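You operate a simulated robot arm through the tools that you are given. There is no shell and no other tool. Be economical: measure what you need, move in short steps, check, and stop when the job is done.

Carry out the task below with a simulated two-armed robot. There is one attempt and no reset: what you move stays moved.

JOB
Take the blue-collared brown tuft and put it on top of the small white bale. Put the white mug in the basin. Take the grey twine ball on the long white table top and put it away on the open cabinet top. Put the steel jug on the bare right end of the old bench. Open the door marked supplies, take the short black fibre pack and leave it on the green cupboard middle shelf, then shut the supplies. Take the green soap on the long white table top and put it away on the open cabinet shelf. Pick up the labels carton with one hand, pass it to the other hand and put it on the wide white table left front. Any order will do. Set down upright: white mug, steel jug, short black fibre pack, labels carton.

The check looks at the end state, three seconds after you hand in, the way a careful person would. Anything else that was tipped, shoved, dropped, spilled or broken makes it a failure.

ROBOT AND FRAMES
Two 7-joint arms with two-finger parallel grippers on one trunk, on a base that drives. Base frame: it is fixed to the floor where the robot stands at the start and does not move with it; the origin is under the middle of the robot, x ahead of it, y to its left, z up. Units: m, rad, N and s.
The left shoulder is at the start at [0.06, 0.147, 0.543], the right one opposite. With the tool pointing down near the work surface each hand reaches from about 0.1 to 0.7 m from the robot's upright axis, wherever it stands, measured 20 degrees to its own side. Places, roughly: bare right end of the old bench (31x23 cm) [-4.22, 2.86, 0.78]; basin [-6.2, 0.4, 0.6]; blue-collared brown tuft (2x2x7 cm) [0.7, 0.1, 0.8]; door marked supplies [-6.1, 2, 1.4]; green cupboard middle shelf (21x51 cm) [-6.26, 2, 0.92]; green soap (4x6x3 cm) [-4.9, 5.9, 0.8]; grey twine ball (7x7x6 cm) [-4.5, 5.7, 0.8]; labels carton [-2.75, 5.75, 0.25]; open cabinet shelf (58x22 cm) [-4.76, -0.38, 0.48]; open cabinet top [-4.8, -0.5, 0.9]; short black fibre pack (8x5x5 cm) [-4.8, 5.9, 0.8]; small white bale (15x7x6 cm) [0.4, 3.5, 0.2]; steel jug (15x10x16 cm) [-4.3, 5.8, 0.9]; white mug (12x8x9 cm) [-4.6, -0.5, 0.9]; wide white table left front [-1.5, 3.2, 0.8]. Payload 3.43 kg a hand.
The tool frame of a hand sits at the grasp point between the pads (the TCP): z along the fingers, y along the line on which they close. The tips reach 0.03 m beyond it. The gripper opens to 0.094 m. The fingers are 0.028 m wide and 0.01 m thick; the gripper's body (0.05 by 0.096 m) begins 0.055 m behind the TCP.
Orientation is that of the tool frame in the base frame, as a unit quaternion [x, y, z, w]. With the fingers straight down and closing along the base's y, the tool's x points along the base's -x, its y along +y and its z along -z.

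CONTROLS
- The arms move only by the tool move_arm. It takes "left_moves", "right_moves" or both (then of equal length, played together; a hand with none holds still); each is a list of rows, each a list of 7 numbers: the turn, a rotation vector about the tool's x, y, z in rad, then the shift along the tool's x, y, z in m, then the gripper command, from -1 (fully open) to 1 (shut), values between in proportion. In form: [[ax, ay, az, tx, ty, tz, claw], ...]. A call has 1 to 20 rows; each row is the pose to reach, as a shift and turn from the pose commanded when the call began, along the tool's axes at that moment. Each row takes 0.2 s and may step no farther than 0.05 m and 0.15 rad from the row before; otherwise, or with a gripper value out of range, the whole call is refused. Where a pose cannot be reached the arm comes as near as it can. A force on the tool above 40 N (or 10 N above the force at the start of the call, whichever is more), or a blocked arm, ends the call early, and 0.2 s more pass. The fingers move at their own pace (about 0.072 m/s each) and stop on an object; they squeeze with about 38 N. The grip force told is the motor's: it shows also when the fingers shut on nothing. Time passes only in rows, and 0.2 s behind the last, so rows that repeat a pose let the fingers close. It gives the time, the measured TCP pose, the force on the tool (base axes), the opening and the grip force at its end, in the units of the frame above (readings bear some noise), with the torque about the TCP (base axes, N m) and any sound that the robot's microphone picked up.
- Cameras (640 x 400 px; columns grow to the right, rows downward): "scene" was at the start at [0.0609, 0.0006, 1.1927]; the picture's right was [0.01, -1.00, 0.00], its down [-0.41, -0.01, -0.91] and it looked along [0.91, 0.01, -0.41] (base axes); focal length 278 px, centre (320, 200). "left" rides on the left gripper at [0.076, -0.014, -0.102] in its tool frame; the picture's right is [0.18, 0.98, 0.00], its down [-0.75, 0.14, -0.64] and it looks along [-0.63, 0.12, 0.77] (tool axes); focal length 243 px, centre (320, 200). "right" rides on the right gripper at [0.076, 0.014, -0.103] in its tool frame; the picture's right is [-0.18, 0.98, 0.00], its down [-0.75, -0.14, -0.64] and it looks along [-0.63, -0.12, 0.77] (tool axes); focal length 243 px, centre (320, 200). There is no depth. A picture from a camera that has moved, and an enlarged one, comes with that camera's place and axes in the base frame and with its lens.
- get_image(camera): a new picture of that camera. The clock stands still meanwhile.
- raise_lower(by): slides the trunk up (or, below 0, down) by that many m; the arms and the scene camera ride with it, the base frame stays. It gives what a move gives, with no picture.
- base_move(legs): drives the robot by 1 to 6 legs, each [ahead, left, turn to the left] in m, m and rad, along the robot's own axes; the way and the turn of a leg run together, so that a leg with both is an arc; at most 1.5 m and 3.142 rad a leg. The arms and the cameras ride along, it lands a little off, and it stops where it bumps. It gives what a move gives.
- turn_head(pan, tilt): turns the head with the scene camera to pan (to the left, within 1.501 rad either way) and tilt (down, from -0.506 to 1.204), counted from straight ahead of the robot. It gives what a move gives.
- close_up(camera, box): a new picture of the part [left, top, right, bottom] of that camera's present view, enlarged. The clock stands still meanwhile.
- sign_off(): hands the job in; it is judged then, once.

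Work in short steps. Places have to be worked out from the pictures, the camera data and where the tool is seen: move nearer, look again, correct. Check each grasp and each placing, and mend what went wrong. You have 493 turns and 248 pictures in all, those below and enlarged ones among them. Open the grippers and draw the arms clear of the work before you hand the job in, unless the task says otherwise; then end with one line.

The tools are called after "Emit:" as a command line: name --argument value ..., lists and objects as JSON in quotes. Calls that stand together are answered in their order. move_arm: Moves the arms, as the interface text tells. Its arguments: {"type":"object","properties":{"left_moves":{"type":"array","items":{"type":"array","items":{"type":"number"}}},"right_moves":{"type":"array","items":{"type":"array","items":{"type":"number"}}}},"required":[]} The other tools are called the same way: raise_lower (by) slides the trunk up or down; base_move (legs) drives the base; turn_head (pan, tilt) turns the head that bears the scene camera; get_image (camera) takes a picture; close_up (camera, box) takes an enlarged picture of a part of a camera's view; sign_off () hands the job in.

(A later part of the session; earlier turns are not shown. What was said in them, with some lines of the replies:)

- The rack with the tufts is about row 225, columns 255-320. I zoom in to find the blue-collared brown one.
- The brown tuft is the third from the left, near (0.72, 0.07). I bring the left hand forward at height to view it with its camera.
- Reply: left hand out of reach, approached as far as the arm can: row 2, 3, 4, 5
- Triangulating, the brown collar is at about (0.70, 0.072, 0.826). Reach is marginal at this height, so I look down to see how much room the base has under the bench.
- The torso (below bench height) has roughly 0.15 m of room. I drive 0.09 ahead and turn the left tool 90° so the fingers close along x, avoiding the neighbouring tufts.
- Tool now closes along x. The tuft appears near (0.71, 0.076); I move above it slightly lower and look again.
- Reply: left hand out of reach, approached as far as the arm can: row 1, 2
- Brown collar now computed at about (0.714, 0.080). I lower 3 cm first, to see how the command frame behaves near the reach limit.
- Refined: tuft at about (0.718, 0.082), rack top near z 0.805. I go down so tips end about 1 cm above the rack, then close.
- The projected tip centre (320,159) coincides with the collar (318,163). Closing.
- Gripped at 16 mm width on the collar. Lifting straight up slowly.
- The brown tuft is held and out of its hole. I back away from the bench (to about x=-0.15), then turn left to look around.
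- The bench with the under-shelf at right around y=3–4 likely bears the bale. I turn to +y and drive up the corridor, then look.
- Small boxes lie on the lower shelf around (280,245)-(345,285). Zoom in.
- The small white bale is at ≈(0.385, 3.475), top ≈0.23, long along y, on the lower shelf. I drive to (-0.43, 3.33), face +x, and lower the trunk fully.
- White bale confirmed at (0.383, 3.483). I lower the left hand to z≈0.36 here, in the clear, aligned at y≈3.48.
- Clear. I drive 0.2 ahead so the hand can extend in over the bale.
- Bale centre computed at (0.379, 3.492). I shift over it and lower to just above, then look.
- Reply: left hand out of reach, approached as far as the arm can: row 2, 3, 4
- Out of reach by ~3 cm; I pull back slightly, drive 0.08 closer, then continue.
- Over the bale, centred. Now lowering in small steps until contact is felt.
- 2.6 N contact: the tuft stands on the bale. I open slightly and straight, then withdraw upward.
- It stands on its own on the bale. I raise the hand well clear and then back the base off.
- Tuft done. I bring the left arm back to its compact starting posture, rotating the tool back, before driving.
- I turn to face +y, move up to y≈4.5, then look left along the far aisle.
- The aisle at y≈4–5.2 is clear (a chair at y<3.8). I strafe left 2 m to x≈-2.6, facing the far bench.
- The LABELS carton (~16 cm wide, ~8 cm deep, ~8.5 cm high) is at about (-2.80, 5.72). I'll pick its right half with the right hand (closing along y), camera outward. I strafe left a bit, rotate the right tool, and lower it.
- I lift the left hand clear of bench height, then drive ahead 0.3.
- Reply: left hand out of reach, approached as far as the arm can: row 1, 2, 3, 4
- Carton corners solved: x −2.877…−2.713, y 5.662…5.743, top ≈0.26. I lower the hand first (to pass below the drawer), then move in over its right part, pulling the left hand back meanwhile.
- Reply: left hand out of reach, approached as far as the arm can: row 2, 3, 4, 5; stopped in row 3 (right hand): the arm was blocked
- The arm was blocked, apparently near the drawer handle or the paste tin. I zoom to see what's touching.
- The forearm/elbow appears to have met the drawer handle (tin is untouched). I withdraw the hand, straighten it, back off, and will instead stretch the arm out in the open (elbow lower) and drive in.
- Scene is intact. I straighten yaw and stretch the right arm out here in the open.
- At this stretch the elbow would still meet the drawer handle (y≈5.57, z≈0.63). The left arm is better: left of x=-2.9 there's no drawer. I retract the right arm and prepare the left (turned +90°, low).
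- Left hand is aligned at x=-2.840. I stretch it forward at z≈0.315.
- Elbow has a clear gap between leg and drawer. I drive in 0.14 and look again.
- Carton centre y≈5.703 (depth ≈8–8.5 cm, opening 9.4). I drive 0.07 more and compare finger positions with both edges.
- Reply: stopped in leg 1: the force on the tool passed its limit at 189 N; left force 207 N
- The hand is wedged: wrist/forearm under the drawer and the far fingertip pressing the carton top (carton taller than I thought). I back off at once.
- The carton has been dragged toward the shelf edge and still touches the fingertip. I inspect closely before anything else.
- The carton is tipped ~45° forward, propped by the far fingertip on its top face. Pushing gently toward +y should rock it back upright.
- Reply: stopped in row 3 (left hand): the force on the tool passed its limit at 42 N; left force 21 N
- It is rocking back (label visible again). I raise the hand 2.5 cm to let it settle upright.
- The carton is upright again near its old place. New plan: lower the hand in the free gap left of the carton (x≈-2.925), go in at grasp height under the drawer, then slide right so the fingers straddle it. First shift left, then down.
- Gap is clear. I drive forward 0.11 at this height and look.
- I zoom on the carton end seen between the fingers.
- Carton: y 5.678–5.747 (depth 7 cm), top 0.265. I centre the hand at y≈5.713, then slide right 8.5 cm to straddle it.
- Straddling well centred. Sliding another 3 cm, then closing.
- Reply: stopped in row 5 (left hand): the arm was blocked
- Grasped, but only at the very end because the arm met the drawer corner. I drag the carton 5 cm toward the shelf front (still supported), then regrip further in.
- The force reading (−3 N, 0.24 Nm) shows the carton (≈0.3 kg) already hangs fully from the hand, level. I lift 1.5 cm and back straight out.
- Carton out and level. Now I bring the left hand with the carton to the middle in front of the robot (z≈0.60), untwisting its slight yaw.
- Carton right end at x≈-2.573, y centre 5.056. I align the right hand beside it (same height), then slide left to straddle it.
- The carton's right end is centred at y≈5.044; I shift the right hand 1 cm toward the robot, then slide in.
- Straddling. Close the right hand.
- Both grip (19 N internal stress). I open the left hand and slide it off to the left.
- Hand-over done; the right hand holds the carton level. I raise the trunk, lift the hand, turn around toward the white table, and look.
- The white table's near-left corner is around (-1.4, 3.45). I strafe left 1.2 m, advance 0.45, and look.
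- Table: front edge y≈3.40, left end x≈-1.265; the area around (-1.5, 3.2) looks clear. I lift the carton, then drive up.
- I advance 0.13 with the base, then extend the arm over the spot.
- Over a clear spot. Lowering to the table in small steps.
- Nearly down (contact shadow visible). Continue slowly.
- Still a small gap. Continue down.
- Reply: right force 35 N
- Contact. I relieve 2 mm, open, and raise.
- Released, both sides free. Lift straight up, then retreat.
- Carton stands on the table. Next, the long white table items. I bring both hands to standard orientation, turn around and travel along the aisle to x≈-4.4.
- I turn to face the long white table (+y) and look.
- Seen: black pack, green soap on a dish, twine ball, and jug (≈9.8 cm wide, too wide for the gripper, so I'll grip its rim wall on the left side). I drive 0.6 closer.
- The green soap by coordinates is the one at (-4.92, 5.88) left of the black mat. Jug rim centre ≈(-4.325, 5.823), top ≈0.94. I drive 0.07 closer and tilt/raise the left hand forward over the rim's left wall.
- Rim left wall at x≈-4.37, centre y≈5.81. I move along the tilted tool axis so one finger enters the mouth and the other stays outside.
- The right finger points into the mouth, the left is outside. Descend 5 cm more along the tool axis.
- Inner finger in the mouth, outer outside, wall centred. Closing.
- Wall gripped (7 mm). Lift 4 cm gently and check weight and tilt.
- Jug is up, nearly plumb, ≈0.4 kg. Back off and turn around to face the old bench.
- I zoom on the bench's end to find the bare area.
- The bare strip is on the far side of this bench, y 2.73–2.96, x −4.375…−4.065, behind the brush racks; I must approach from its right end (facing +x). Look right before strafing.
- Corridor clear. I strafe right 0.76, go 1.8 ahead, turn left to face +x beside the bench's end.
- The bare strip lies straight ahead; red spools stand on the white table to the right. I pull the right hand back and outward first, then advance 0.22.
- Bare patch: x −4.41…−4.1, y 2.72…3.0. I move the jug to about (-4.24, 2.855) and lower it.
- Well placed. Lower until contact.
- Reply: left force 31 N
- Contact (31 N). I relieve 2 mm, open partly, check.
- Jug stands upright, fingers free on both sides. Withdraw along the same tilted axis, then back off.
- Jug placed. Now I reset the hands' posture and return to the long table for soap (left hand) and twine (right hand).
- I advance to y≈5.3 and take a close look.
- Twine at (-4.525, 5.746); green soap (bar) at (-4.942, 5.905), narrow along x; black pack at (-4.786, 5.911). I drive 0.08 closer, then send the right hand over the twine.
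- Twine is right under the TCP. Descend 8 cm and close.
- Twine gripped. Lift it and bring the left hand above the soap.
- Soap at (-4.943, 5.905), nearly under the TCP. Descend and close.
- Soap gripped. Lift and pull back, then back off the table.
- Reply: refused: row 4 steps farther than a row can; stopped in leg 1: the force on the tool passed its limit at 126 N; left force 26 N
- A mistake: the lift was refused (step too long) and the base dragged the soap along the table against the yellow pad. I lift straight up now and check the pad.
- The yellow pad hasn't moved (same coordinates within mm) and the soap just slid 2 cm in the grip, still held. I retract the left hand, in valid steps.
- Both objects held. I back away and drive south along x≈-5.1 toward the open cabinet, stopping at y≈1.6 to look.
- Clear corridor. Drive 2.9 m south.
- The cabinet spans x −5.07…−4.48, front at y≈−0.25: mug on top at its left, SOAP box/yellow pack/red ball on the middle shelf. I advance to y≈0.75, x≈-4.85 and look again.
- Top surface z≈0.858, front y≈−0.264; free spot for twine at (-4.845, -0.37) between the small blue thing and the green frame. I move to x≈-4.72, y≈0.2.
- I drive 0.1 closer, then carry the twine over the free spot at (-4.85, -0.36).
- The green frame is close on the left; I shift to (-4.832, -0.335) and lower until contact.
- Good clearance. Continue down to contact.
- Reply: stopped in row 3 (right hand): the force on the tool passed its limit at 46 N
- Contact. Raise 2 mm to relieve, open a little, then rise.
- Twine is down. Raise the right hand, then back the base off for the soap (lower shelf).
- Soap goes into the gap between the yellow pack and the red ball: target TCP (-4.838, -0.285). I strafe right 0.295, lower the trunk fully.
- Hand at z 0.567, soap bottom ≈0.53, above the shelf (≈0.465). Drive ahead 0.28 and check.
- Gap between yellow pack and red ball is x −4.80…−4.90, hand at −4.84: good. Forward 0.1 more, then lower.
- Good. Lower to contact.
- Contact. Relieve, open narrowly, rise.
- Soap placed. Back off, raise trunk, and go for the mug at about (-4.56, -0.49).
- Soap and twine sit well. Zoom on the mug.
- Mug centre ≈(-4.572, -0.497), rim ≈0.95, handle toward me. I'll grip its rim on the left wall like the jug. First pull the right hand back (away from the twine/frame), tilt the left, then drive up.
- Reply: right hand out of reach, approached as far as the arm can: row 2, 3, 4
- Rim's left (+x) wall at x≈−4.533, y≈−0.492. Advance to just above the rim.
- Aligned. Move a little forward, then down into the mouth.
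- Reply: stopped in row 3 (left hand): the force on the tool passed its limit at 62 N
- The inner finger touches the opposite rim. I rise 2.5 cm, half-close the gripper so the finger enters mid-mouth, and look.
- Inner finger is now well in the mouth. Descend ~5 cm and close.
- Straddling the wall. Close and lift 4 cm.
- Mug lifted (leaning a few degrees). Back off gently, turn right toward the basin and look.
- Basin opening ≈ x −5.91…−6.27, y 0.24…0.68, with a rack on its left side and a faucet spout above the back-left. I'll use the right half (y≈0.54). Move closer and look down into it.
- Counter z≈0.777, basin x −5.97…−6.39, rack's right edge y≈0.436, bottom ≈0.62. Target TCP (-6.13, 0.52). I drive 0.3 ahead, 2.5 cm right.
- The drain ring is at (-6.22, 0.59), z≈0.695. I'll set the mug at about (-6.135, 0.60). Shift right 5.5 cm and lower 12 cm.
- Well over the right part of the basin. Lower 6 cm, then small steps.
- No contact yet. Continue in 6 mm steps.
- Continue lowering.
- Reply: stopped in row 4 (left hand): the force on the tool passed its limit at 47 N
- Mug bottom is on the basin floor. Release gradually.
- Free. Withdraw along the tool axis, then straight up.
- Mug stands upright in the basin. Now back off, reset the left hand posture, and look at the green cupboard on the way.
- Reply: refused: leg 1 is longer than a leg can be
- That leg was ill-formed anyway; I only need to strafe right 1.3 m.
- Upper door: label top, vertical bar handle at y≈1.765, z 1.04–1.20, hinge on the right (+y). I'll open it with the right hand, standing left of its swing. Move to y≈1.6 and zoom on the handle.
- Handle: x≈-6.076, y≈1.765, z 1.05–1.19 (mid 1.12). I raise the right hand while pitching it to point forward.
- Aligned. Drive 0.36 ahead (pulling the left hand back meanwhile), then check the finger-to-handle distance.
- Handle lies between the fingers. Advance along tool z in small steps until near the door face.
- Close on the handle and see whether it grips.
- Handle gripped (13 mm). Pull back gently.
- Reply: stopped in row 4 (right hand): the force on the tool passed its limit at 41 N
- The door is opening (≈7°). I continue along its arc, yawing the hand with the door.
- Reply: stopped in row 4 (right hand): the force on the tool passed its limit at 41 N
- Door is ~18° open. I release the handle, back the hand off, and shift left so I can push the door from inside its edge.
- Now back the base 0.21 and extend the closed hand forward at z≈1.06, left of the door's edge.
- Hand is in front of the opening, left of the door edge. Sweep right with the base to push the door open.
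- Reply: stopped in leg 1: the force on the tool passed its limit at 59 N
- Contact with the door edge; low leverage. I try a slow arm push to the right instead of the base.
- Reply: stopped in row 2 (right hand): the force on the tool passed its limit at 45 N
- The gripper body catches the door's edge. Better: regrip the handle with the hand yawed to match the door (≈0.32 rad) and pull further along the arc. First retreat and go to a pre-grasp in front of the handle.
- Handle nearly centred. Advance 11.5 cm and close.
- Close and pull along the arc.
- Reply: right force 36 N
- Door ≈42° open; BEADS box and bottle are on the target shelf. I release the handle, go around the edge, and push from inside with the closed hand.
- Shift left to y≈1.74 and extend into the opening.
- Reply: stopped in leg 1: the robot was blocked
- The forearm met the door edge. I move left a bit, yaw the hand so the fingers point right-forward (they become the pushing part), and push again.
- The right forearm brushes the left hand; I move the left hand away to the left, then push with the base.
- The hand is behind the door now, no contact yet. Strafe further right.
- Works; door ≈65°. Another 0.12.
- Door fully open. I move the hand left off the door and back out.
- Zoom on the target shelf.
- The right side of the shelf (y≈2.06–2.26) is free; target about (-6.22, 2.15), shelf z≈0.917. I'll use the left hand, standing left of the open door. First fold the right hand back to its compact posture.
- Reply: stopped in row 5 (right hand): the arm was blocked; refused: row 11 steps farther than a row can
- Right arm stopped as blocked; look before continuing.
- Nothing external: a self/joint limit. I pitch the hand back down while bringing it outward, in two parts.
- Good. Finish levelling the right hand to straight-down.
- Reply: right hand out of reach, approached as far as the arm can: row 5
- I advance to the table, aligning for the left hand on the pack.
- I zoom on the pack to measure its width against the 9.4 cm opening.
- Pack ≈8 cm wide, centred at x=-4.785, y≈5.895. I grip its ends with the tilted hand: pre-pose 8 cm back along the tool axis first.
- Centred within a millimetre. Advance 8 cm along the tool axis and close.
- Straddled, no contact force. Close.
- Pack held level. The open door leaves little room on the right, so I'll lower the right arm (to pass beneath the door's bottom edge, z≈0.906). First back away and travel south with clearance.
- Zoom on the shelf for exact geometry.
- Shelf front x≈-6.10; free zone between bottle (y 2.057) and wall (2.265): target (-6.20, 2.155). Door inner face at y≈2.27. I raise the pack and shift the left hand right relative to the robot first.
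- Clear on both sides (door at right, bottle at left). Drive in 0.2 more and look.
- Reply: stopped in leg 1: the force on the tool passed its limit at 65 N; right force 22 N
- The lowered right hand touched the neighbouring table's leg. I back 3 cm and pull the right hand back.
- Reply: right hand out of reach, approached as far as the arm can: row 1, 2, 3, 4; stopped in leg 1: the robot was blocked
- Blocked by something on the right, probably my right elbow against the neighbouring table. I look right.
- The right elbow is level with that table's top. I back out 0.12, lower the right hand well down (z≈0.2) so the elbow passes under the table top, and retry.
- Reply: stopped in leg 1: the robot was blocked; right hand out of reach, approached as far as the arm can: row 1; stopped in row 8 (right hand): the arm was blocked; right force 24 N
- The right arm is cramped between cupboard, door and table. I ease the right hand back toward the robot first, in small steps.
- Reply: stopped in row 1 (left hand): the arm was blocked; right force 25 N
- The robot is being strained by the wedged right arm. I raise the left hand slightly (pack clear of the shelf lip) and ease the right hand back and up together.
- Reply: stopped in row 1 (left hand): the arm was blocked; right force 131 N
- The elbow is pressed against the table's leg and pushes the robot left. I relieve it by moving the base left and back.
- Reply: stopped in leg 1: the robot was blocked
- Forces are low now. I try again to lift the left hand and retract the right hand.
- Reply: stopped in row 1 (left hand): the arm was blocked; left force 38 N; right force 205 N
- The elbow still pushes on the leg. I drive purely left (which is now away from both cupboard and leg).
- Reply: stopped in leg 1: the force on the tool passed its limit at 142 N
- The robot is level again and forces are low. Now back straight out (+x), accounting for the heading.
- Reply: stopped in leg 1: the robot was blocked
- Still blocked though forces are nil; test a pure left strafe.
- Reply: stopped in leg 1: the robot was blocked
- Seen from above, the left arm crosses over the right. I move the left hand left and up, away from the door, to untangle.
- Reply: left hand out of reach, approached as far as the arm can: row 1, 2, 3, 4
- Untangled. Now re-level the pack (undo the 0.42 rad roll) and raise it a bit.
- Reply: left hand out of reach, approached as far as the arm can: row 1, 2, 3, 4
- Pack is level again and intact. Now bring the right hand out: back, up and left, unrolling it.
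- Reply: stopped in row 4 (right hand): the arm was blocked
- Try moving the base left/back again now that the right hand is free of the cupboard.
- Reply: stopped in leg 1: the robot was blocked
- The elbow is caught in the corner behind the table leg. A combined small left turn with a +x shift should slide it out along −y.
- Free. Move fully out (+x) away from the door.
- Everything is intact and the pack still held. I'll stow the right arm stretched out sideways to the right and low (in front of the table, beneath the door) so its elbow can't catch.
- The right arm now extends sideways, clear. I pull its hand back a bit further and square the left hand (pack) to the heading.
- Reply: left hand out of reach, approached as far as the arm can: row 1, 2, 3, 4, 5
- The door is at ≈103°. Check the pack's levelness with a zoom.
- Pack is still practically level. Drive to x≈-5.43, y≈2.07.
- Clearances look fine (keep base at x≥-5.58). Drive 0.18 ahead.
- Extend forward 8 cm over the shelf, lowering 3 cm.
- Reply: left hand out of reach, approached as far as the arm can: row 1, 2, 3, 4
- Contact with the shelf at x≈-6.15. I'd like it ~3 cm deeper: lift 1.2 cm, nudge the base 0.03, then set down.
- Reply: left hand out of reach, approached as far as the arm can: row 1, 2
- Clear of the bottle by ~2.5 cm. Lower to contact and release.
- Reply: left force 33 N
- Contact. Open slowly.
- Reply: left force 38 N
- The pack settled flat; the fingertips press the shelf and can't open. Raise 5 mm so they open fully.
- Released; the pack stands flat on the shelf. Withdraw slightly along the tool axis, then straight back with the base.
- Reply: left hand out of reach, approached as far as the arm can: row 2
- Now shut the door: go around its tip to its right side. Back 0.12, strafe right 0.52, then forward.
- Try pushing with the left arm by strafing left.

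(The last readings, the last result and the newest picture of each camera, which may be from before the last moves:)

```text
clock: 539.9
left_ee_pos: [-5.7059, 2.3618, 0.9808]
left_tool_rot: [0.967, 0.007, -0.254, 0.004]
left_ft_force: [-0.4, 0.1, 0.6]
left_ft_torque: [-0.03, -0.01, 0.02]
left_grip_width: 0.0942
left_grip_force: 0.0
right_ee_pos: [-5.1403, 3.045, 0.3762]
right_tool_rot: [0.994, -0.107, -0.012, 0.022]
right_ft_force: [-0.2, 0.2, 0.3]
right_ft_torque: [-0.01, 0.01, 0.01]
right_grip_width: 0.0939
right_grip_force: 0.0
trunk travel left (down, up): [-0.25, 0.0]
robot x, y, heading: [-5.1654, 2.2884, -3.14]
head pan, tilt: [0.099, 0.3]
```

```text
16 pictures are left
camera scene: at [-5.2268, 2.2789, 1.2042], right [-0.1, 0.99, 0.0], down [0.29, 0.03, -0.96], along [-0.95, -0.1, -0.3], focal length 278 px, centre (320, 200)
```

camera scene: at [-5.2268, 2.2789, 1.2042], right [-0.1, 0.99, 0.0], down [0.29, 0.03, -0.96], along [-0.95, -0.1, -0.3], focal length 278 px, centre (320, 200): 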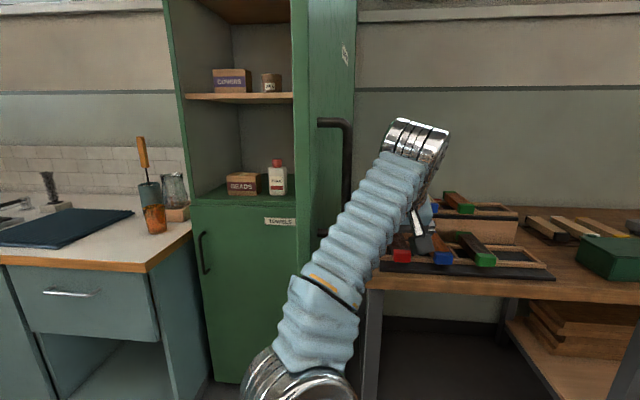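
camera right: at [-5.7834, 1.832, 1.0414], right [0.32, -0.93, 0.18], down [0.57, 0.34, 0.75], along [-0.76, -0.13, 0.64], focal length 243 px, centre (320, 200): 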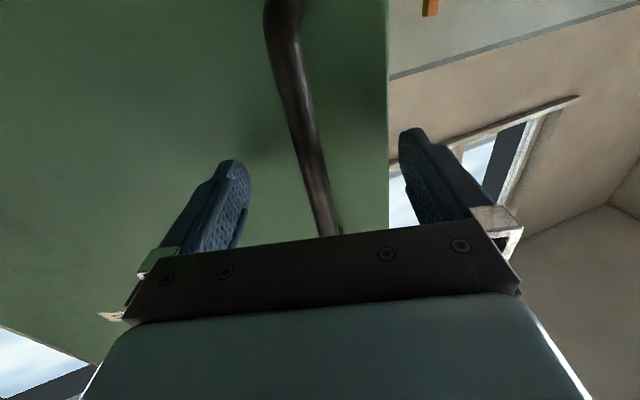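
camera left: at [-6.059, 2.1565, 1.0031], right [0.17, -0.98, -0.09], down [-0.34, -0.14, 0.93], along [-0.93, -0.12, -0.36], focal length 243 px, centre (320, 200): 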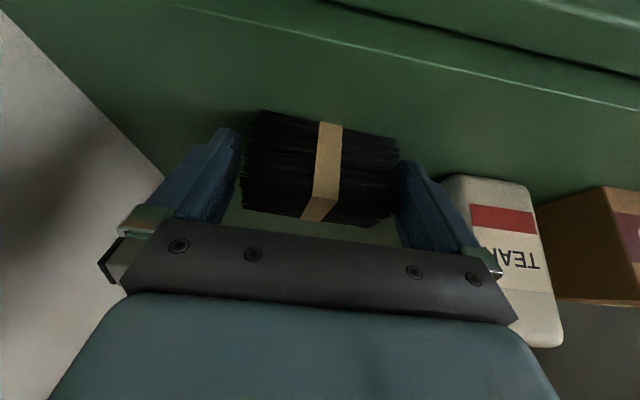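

The door is following. Continue left 0.3.

Emit:
base_move --legs '[[0.0, 0.3, 0.0]]'

Emit:
get_image --camera "scene"

```text
clock: 541.9
left_ee_pos: [-5.7054, 2.059, 0.9819]
left_tool_rot: [0.967, 0.009, -0.254, 0.004]
left_ft_force: [0.6, -0.3, 0.3]
left_ft_torque: [-0.01, 0.0, -0.03]
left_grip_width: 0.0939
left_grip_force: 0.0
right_ee_pos: [-5.1404, 2.7436, 0.376]
right_tool_rot: [0.994, -0.106, -0.012, 0.023]
right_ft_force: [-0.8, -0.6, -0.1]
right_ft_torque: [-0.02, -0.03, 0.05]
right_grip_width: 0.0939
right_grip_force: 0.1
trunk travel left (down, up): [-0.25, 0.0]
robot x, y, heading: [-5.1595, 1.988, -3.138]
head pan, tilt: [0.099, 0.3]
```

```text
15 pictures are left
camera scene: at [-5.2255, 1.9777, 1.2042], right [-0.1, 0.99, 0.0], down [0.29, 0.03, -0.96], along [-0.95, -0.1, -0.3], focal length 278 px, centre (320, 200)
```

scene: 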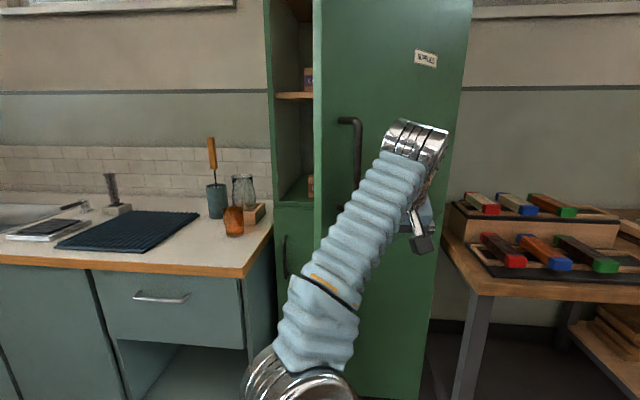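

Door ≈45°. Now push forward with the hand (closed fist) at y≈2.06.

Emit:
move_arm --left_moves '[[0, 0, 0, 0, 0, 0, 0], [0, 0, 0, 0, 0, 0, 1], [0, 0, 0, 0, 0, 0, 1], [0, 0, 0, 0, 0, 0, 1]]'

Emit:
base_move --legs '[[0.27, 0.0, 0.0]]'

Emit:
get_image --camera "scene"

```text
clock: 542.9
left_ee_pos: [-5.7055, 2.0597, 0.9811]
left_tool_rot: [0.967, 0.008, -0.254, 0.004]
left_ft_force: [-0.6, 0.4, -0.1]
left_ft_torque: [-0.01, 0.01, 0.0]
left_grip_width: 0.0
left_grip_force: 33.5
right_ee_pos: [-5.14, 2.7436, 0.3771]
right_tool_rot: [0.994, -0.107, -0.013, 0.022]
right_ft_force: [-0.1, 0.4, -0.2]
right_ft_torque: [-0.01, 0.01, 0.01]
right_grip_width: 0.0939
right_grip_force: 0.0
trunk travel left (down, up): [-0.25, 0.0]
robot x, y, heading: [-5.161, 1.9863, -3.136]
head pan, tilt: [0.099, 0.3]
```

```text
clock: 544.9
left_ee_pos: [-5.9781, 2.0603, 0.9803]
left_tool_rot: [0.967, 0.009, -0.254, 0.005]
left_ft_force: [0.4, -0.1, 0.0]
left_ft_torque: [0.0, 0.02, 0.0]
left_grip_width: 0.0
left_grip_force: 33.3
right_ee_pos: [-5.4145, 2.7421, 0.3756]
right_tool_rot: [0.994, -0.107, -0.012, 0.022]
right_ft_force: [0.1, 0.6, -0.5]
right_ft_torque: [-0.03, -0.03, 0.04]
right_grip_width: 0.0942
right_grip_force: 0.0
trunk travel left (down, up): [-0.25, 0.0]
robot x, y, heading: [-5.432, 1.9888, -3.135]
head pan, tilt: [0.099, 0.3]
```

```text
14 pictures are left
camera scene: at [-5.4989, 1.9763, 1.2042], right [-0.1, 0.99, 0.0], down [0.29, 0.03, -0.96], along [-0.95, -0.1, -0.3], focal length 278 px, centre (320, 200)
```

scene: 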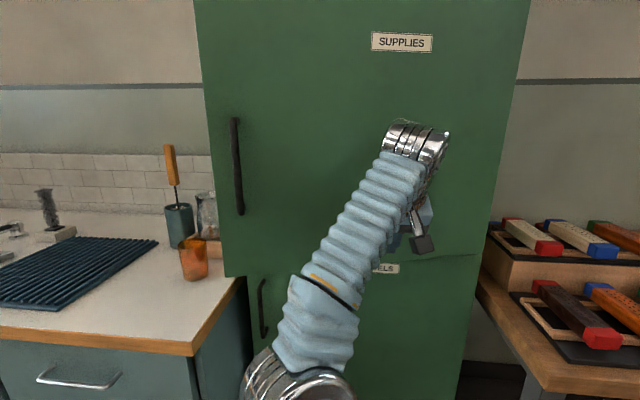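

Nearly closed. Push 0.08 more.

Emit:
base_move --legs '[[0.08, 0.0, 0.0]]'

Emit:
move_arm --left_moves '[[0, 0, 0, -0.0087, 0, 0.005, 1], [0, 0, 0, -0.0174, 0, 0.01, 1], [0, 0, 0, -0.026, 0, 0.015, 1], [0, 0, 0, -0.035, 0, 0.02, 1]]'

Emit:
get_image --camera "scene"

```text
clock: 545.9
left_ee_pos: [-6.0598, 2.0581, 0.9802]
left_tool_rot: [0.967, 0.008, -0.255, 0.004]
left_ft_force: [0.2, 0.9, 0.2]
left_ft_torque: [-0.01, 0.0, -0.01]
left_grip_width: 0.0
left_grip_force: 32.9
right_ee_pos: [-5.4946, 2.7418, 0.3757]
right_tool_rot: [0.994, -0.105, -0.012, 0.023]
right_ft_force: [-0.4, 0.3, -0.2]
right_ft_torque: [-0.02, 0.01, -0.04]
right_grip_width: 0.0942
right_grip_force: 0.0
trunk travel left (down, up): [-0.25, 0.0]
robot x, y, heading: [-5.516, 1.9846, -3.139]
head pan, tilt: [0.099, 0.3]
```

```text
clock: 547.1
left_ee_pos: [-6.0745, 2.0493, 0.9685]
left_tool_rot: [0.967, 0.003, -0.253, 0.0]
left_ft_force: [19.3, 0.1, 6.1]
left_ft_torque: [0.24, -0.24, -0.03]
left_grip_width: 0.0001
left_grip_force: 33.0
left hand out of reach, approached as far as the arm can: row 1, 2, 3, 4
right_ee_pos: [-5.4935, 2.743, 0.3761]
right_tool_rot: [0.994, -0.107, -0.013, 0.022]
right_ft_force: [-0.8, -0.3, 0.0]
right_ft_torque: [0.01, 0.01, 0.0]
right_grip_width: 0.0939
right_grip_force: 0.0
trunk travel left (down, up): [-0.25, 0.0]
robot x, y, heading: [-5.5141, 1.9847, -3.141]
head pan, tilt: [0.099, 0.3]
stopped in row 4 (left hand): the force on the tool passed its limit at 42 N (the readings are from after the stop); the commanded pose is now the measured one
```

```text
13 pictures are left
camera scene: at [-5.5763, 1.9762, 1.2044], right [-0.1, 0.99, 0.0], down [0.29, 0.03, -0.96], along [-0.95, -0.1, -0.29], focal length 278 px, centre (320, 200)
```

scene: 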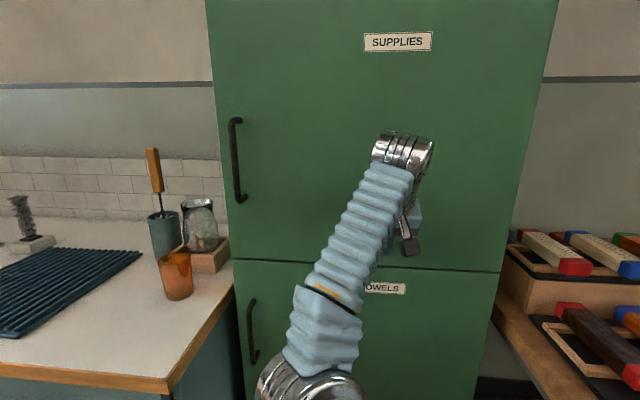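

The door meets its frame (42 N, seams aligned): shut. Back off, then fold the right arm in and check the handle/door once more.

Emit:
base_move --legs '[[-0.5, 0.0, 0.0]]'

Emit:
move_arm --right_moves '[[0, 0, 0, -0.0165, 0.043, -0.009, -1], [0, 0, 0, -0.033, 0.086, -0.018, -1], [0, 0, 0, -0.05, 0.129, -0.028, -1], [0, 0, 0, -0.066, 0.171, -0.037, -1], [0, 0, 0, -0.083, 0.214, -0.046, -1], [0, 0, 0, -0.099, 0.257, -0.055, -1], [0, 0, 0, -0.116, 0.3, -0.065, -1], [0, 0, 0, -0.132, 0.343, -0.074, -1], [0, 0, 0, -0.149, 0.386, -0.083, -1], [0, 0, 0, -0.165, 0.428, -0.092, -1], [0, 0, 0, -0.182, 0.471, -0.102, -1], [0, 0, 0, -0.198, 0.514, -0.111, -1], [0, 0, 0, -0.215, 0.557, -0.12, -1]]'

Emit:
get_image --camera "scene"

```text
clock: 550.0
left_ee_pos: [-5.5746, 2.0507, 0.9664]
left_tool_rot: [0.968, 0.004, -0.252, 0.0]
left_ft_force: [0.3, 0.3, 0.5]
left_ft_torque: [0.01, 0.01, 0.01]
left_grip_width: 0.0
left_grip_force: 32.6
right_ee_pos: [-4.9896, 2.7442, 0.3759]
right_tool_rot: [0.994, -0.108, -0.012, 0.023]
right_ft_force: [0.4, 0.6, -0.3]
right_ft_torque: [-0.03, 0.01, -0.01]
right_grip_width: 0.0937
right_grip_force: 0.1
trunk travel left (down, up): [-0.25, 0.0]
robot x, y, heading: [-5.0134, 1.9887, -3.133]
head pan, tilt: [0.099, 0.3]
```

```text
clock: 552.8
left_ee_pos: [-5.5744, 2.0517, 0.9662]
left_tool_rot: [0.968, 0.004, -0.252, 0.0]
left_ft_force: [-0.2, 0.0, -0.6]
left_ft_torque: [-0.05, 0.01, 0.01]
left_grip_width: 0.0
left_grip_force: 32.6
right_ee_pos: [-5.3248, 2.2552, 0.5278]
right_tool_rot: [0.994, -0.106, -0.011, 0.023]
right_ft_force: [-0.5, -0.2, -0.5]
right_ft_torque: [-0.05, 0.01, 0.0]
right_grip_width: 0.0939
right_grip_force: 0.1
right hand out of reach, approached as far as the arm can: row 10, 11, 12, 13
trunk travel left (down, up): [-0.25, 0.0]
robot x, y, heading: [-5.0088, 1.9881, -3.134]
head pan, tilt: [0.099, 0.3]
```

```text
12 pictures are left
camera scene: at [-5.0752, 1.9786, 1.2042], right [-0.1, 0.99, 0.0], down [0.29, 0.03, -0.96], along [-0.95, -0.1, -0.3], focal length 278 px, centre (320, 200)
```

scene: 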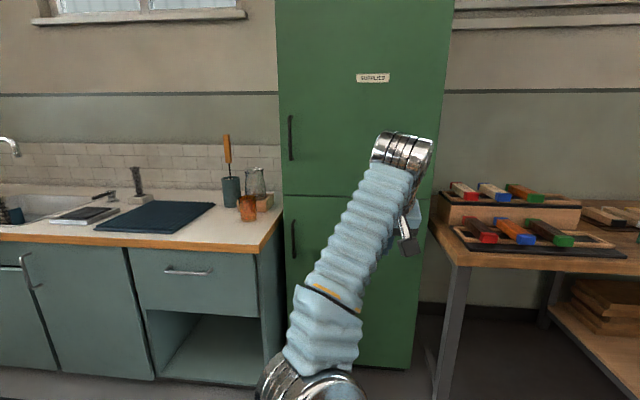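

Door shut and surroundings intact. Turn partly to check the jug.

Emit:
base_move --legs '[[0.0, 0.0, -0.8]]'

Emit:
turn_head --pan -1.5 --tilt 0.35

Emit:
get_image --camera "scene"

```text
clock: 555.3
left_ee_pos: [-5.3584, 2.4373, 0.9655]
left_tool_rot: [0.892, -0.375, -0.233, -0.099]
left_ft_force: [-0.3, -0.1, 0.1]
left_ft_torque: [-0.01, -0.01, 0.02]
left_grip_width: 0.0
left_grip_force: 33.5
right_ee_pos: [-5.0358, 2.3999, 0.5275]
right_tool_rot: [0.873, -0.486, -0.02, 0.016]
right_ft_force: [-0.6, 0.2, 0.2]
right_ft_torque: [0.01, 0.01, -0.01]
right_grip_width: 0.0939
right_grip_force: 0.1
trunk travel left (down, up): [-0.25, 0.0]
robot x, y, heading: [-5.0113, 1.9873, 2.345]
head pan, tilt: [0.099, 0.3]
```

```text
clock: 557.0
left_ee_pos: [-5.3569, 2.4379, 0.9662]
left_tool_rot: [0.893, -0.374, -0.232, -0.098]
left_ft_force: [0.2, 0.4, -0.7]
left_ft_torque: [-0.02, 0.01, -0.02]
left_grip_width: 0.0
left_grip_force: 32.3
right_ee_pos: [-5.0372, 2.4008, 0.5279]
right_tool_rot: [0.874, -0.486, -0.019, 0.017]
right_ft_force: [-0.5, -0.3, -0.6]
right_ft_torque: [-0.03, 0.02, 0.02]
right_grip_width: 0.0939
right_grip_force: 0.0
trunk travel left (down, up): [-0.25, 0.0]
robot x, y, heading: [-5.0107, 1.9877, 2.345]
head pan, tilt: [-1.499, 0.351]
```

```text
11 pictures are left
camera scene: at [-4.9295, 2.0363, 1.1995], right [0.75, -0.66, 0.0], down [-0.23, -0.26, -0.94], along [0.62, 0.7, -0.34], focal length 278 px, centre (320, 200)
```

scene: 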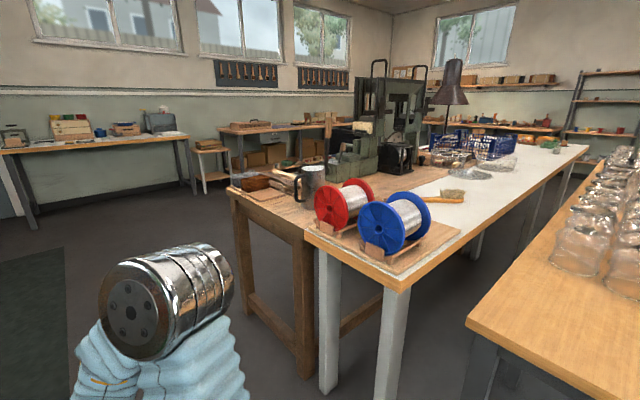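

Jug stands upright. All tasks done; open the left gripper and finish.

Emit:
move_arm --left_moves '[[0, 0, 0, 0.02, 0, -0.01, 0], [0, 0, 0, 0.04, 0, -0.01, -1], [0, 0, 0, 0.05, 0, -0.01, -1], [0, 0, 0, 0.05, 0, -0.01, -1]]'

Emit:
sign_off

```text
clock: 558.0
left_ee_pos: [-5.3276, 2.4312, 0.9781]
left_tool_rot: [0.892, -0.374, -0.232, -0.098]
left_ft_force: [-0.3, -0.6, 0.4]
left_ft_torque: [-0.02, 0.0, 0.03]
left_grip_width: 0.0937
left_grip_force: 0.1
left hand out of reach, approached as far as the arm can: row 1, 2, 3, 4
right_ee_pos: [-5.0367, 2.3989, 0.5268]
right_tool_rot: [0.873, -0.486, -0.019, 0.017]
right_ft_force: [-0.5, -0.2, 0.0]
right_ft_torque: [-0.05, 0.01, -0.03]
right_grip_width: 0.0939
right_grip_force: 0.0
trunk travel left (down, up): [-0.25, 0.0]
robot x, y, heading: [-5.0092, 1.9919, 2.341]
head pan, tilt: [-1.499, 0.351]
```

```text
The job is handed in.
```

I did all seven tasks and handed the job in with both grippers open and the arms clear. I did not see the black pack again after backing away from the shelf and shutting the door; it was standing flat when I let go. The labels carton tipped on its shelf and was set upright before I moved it. The right arm also wedged hard against the cupboard and the table beside it, but I saw nothing there displaced.
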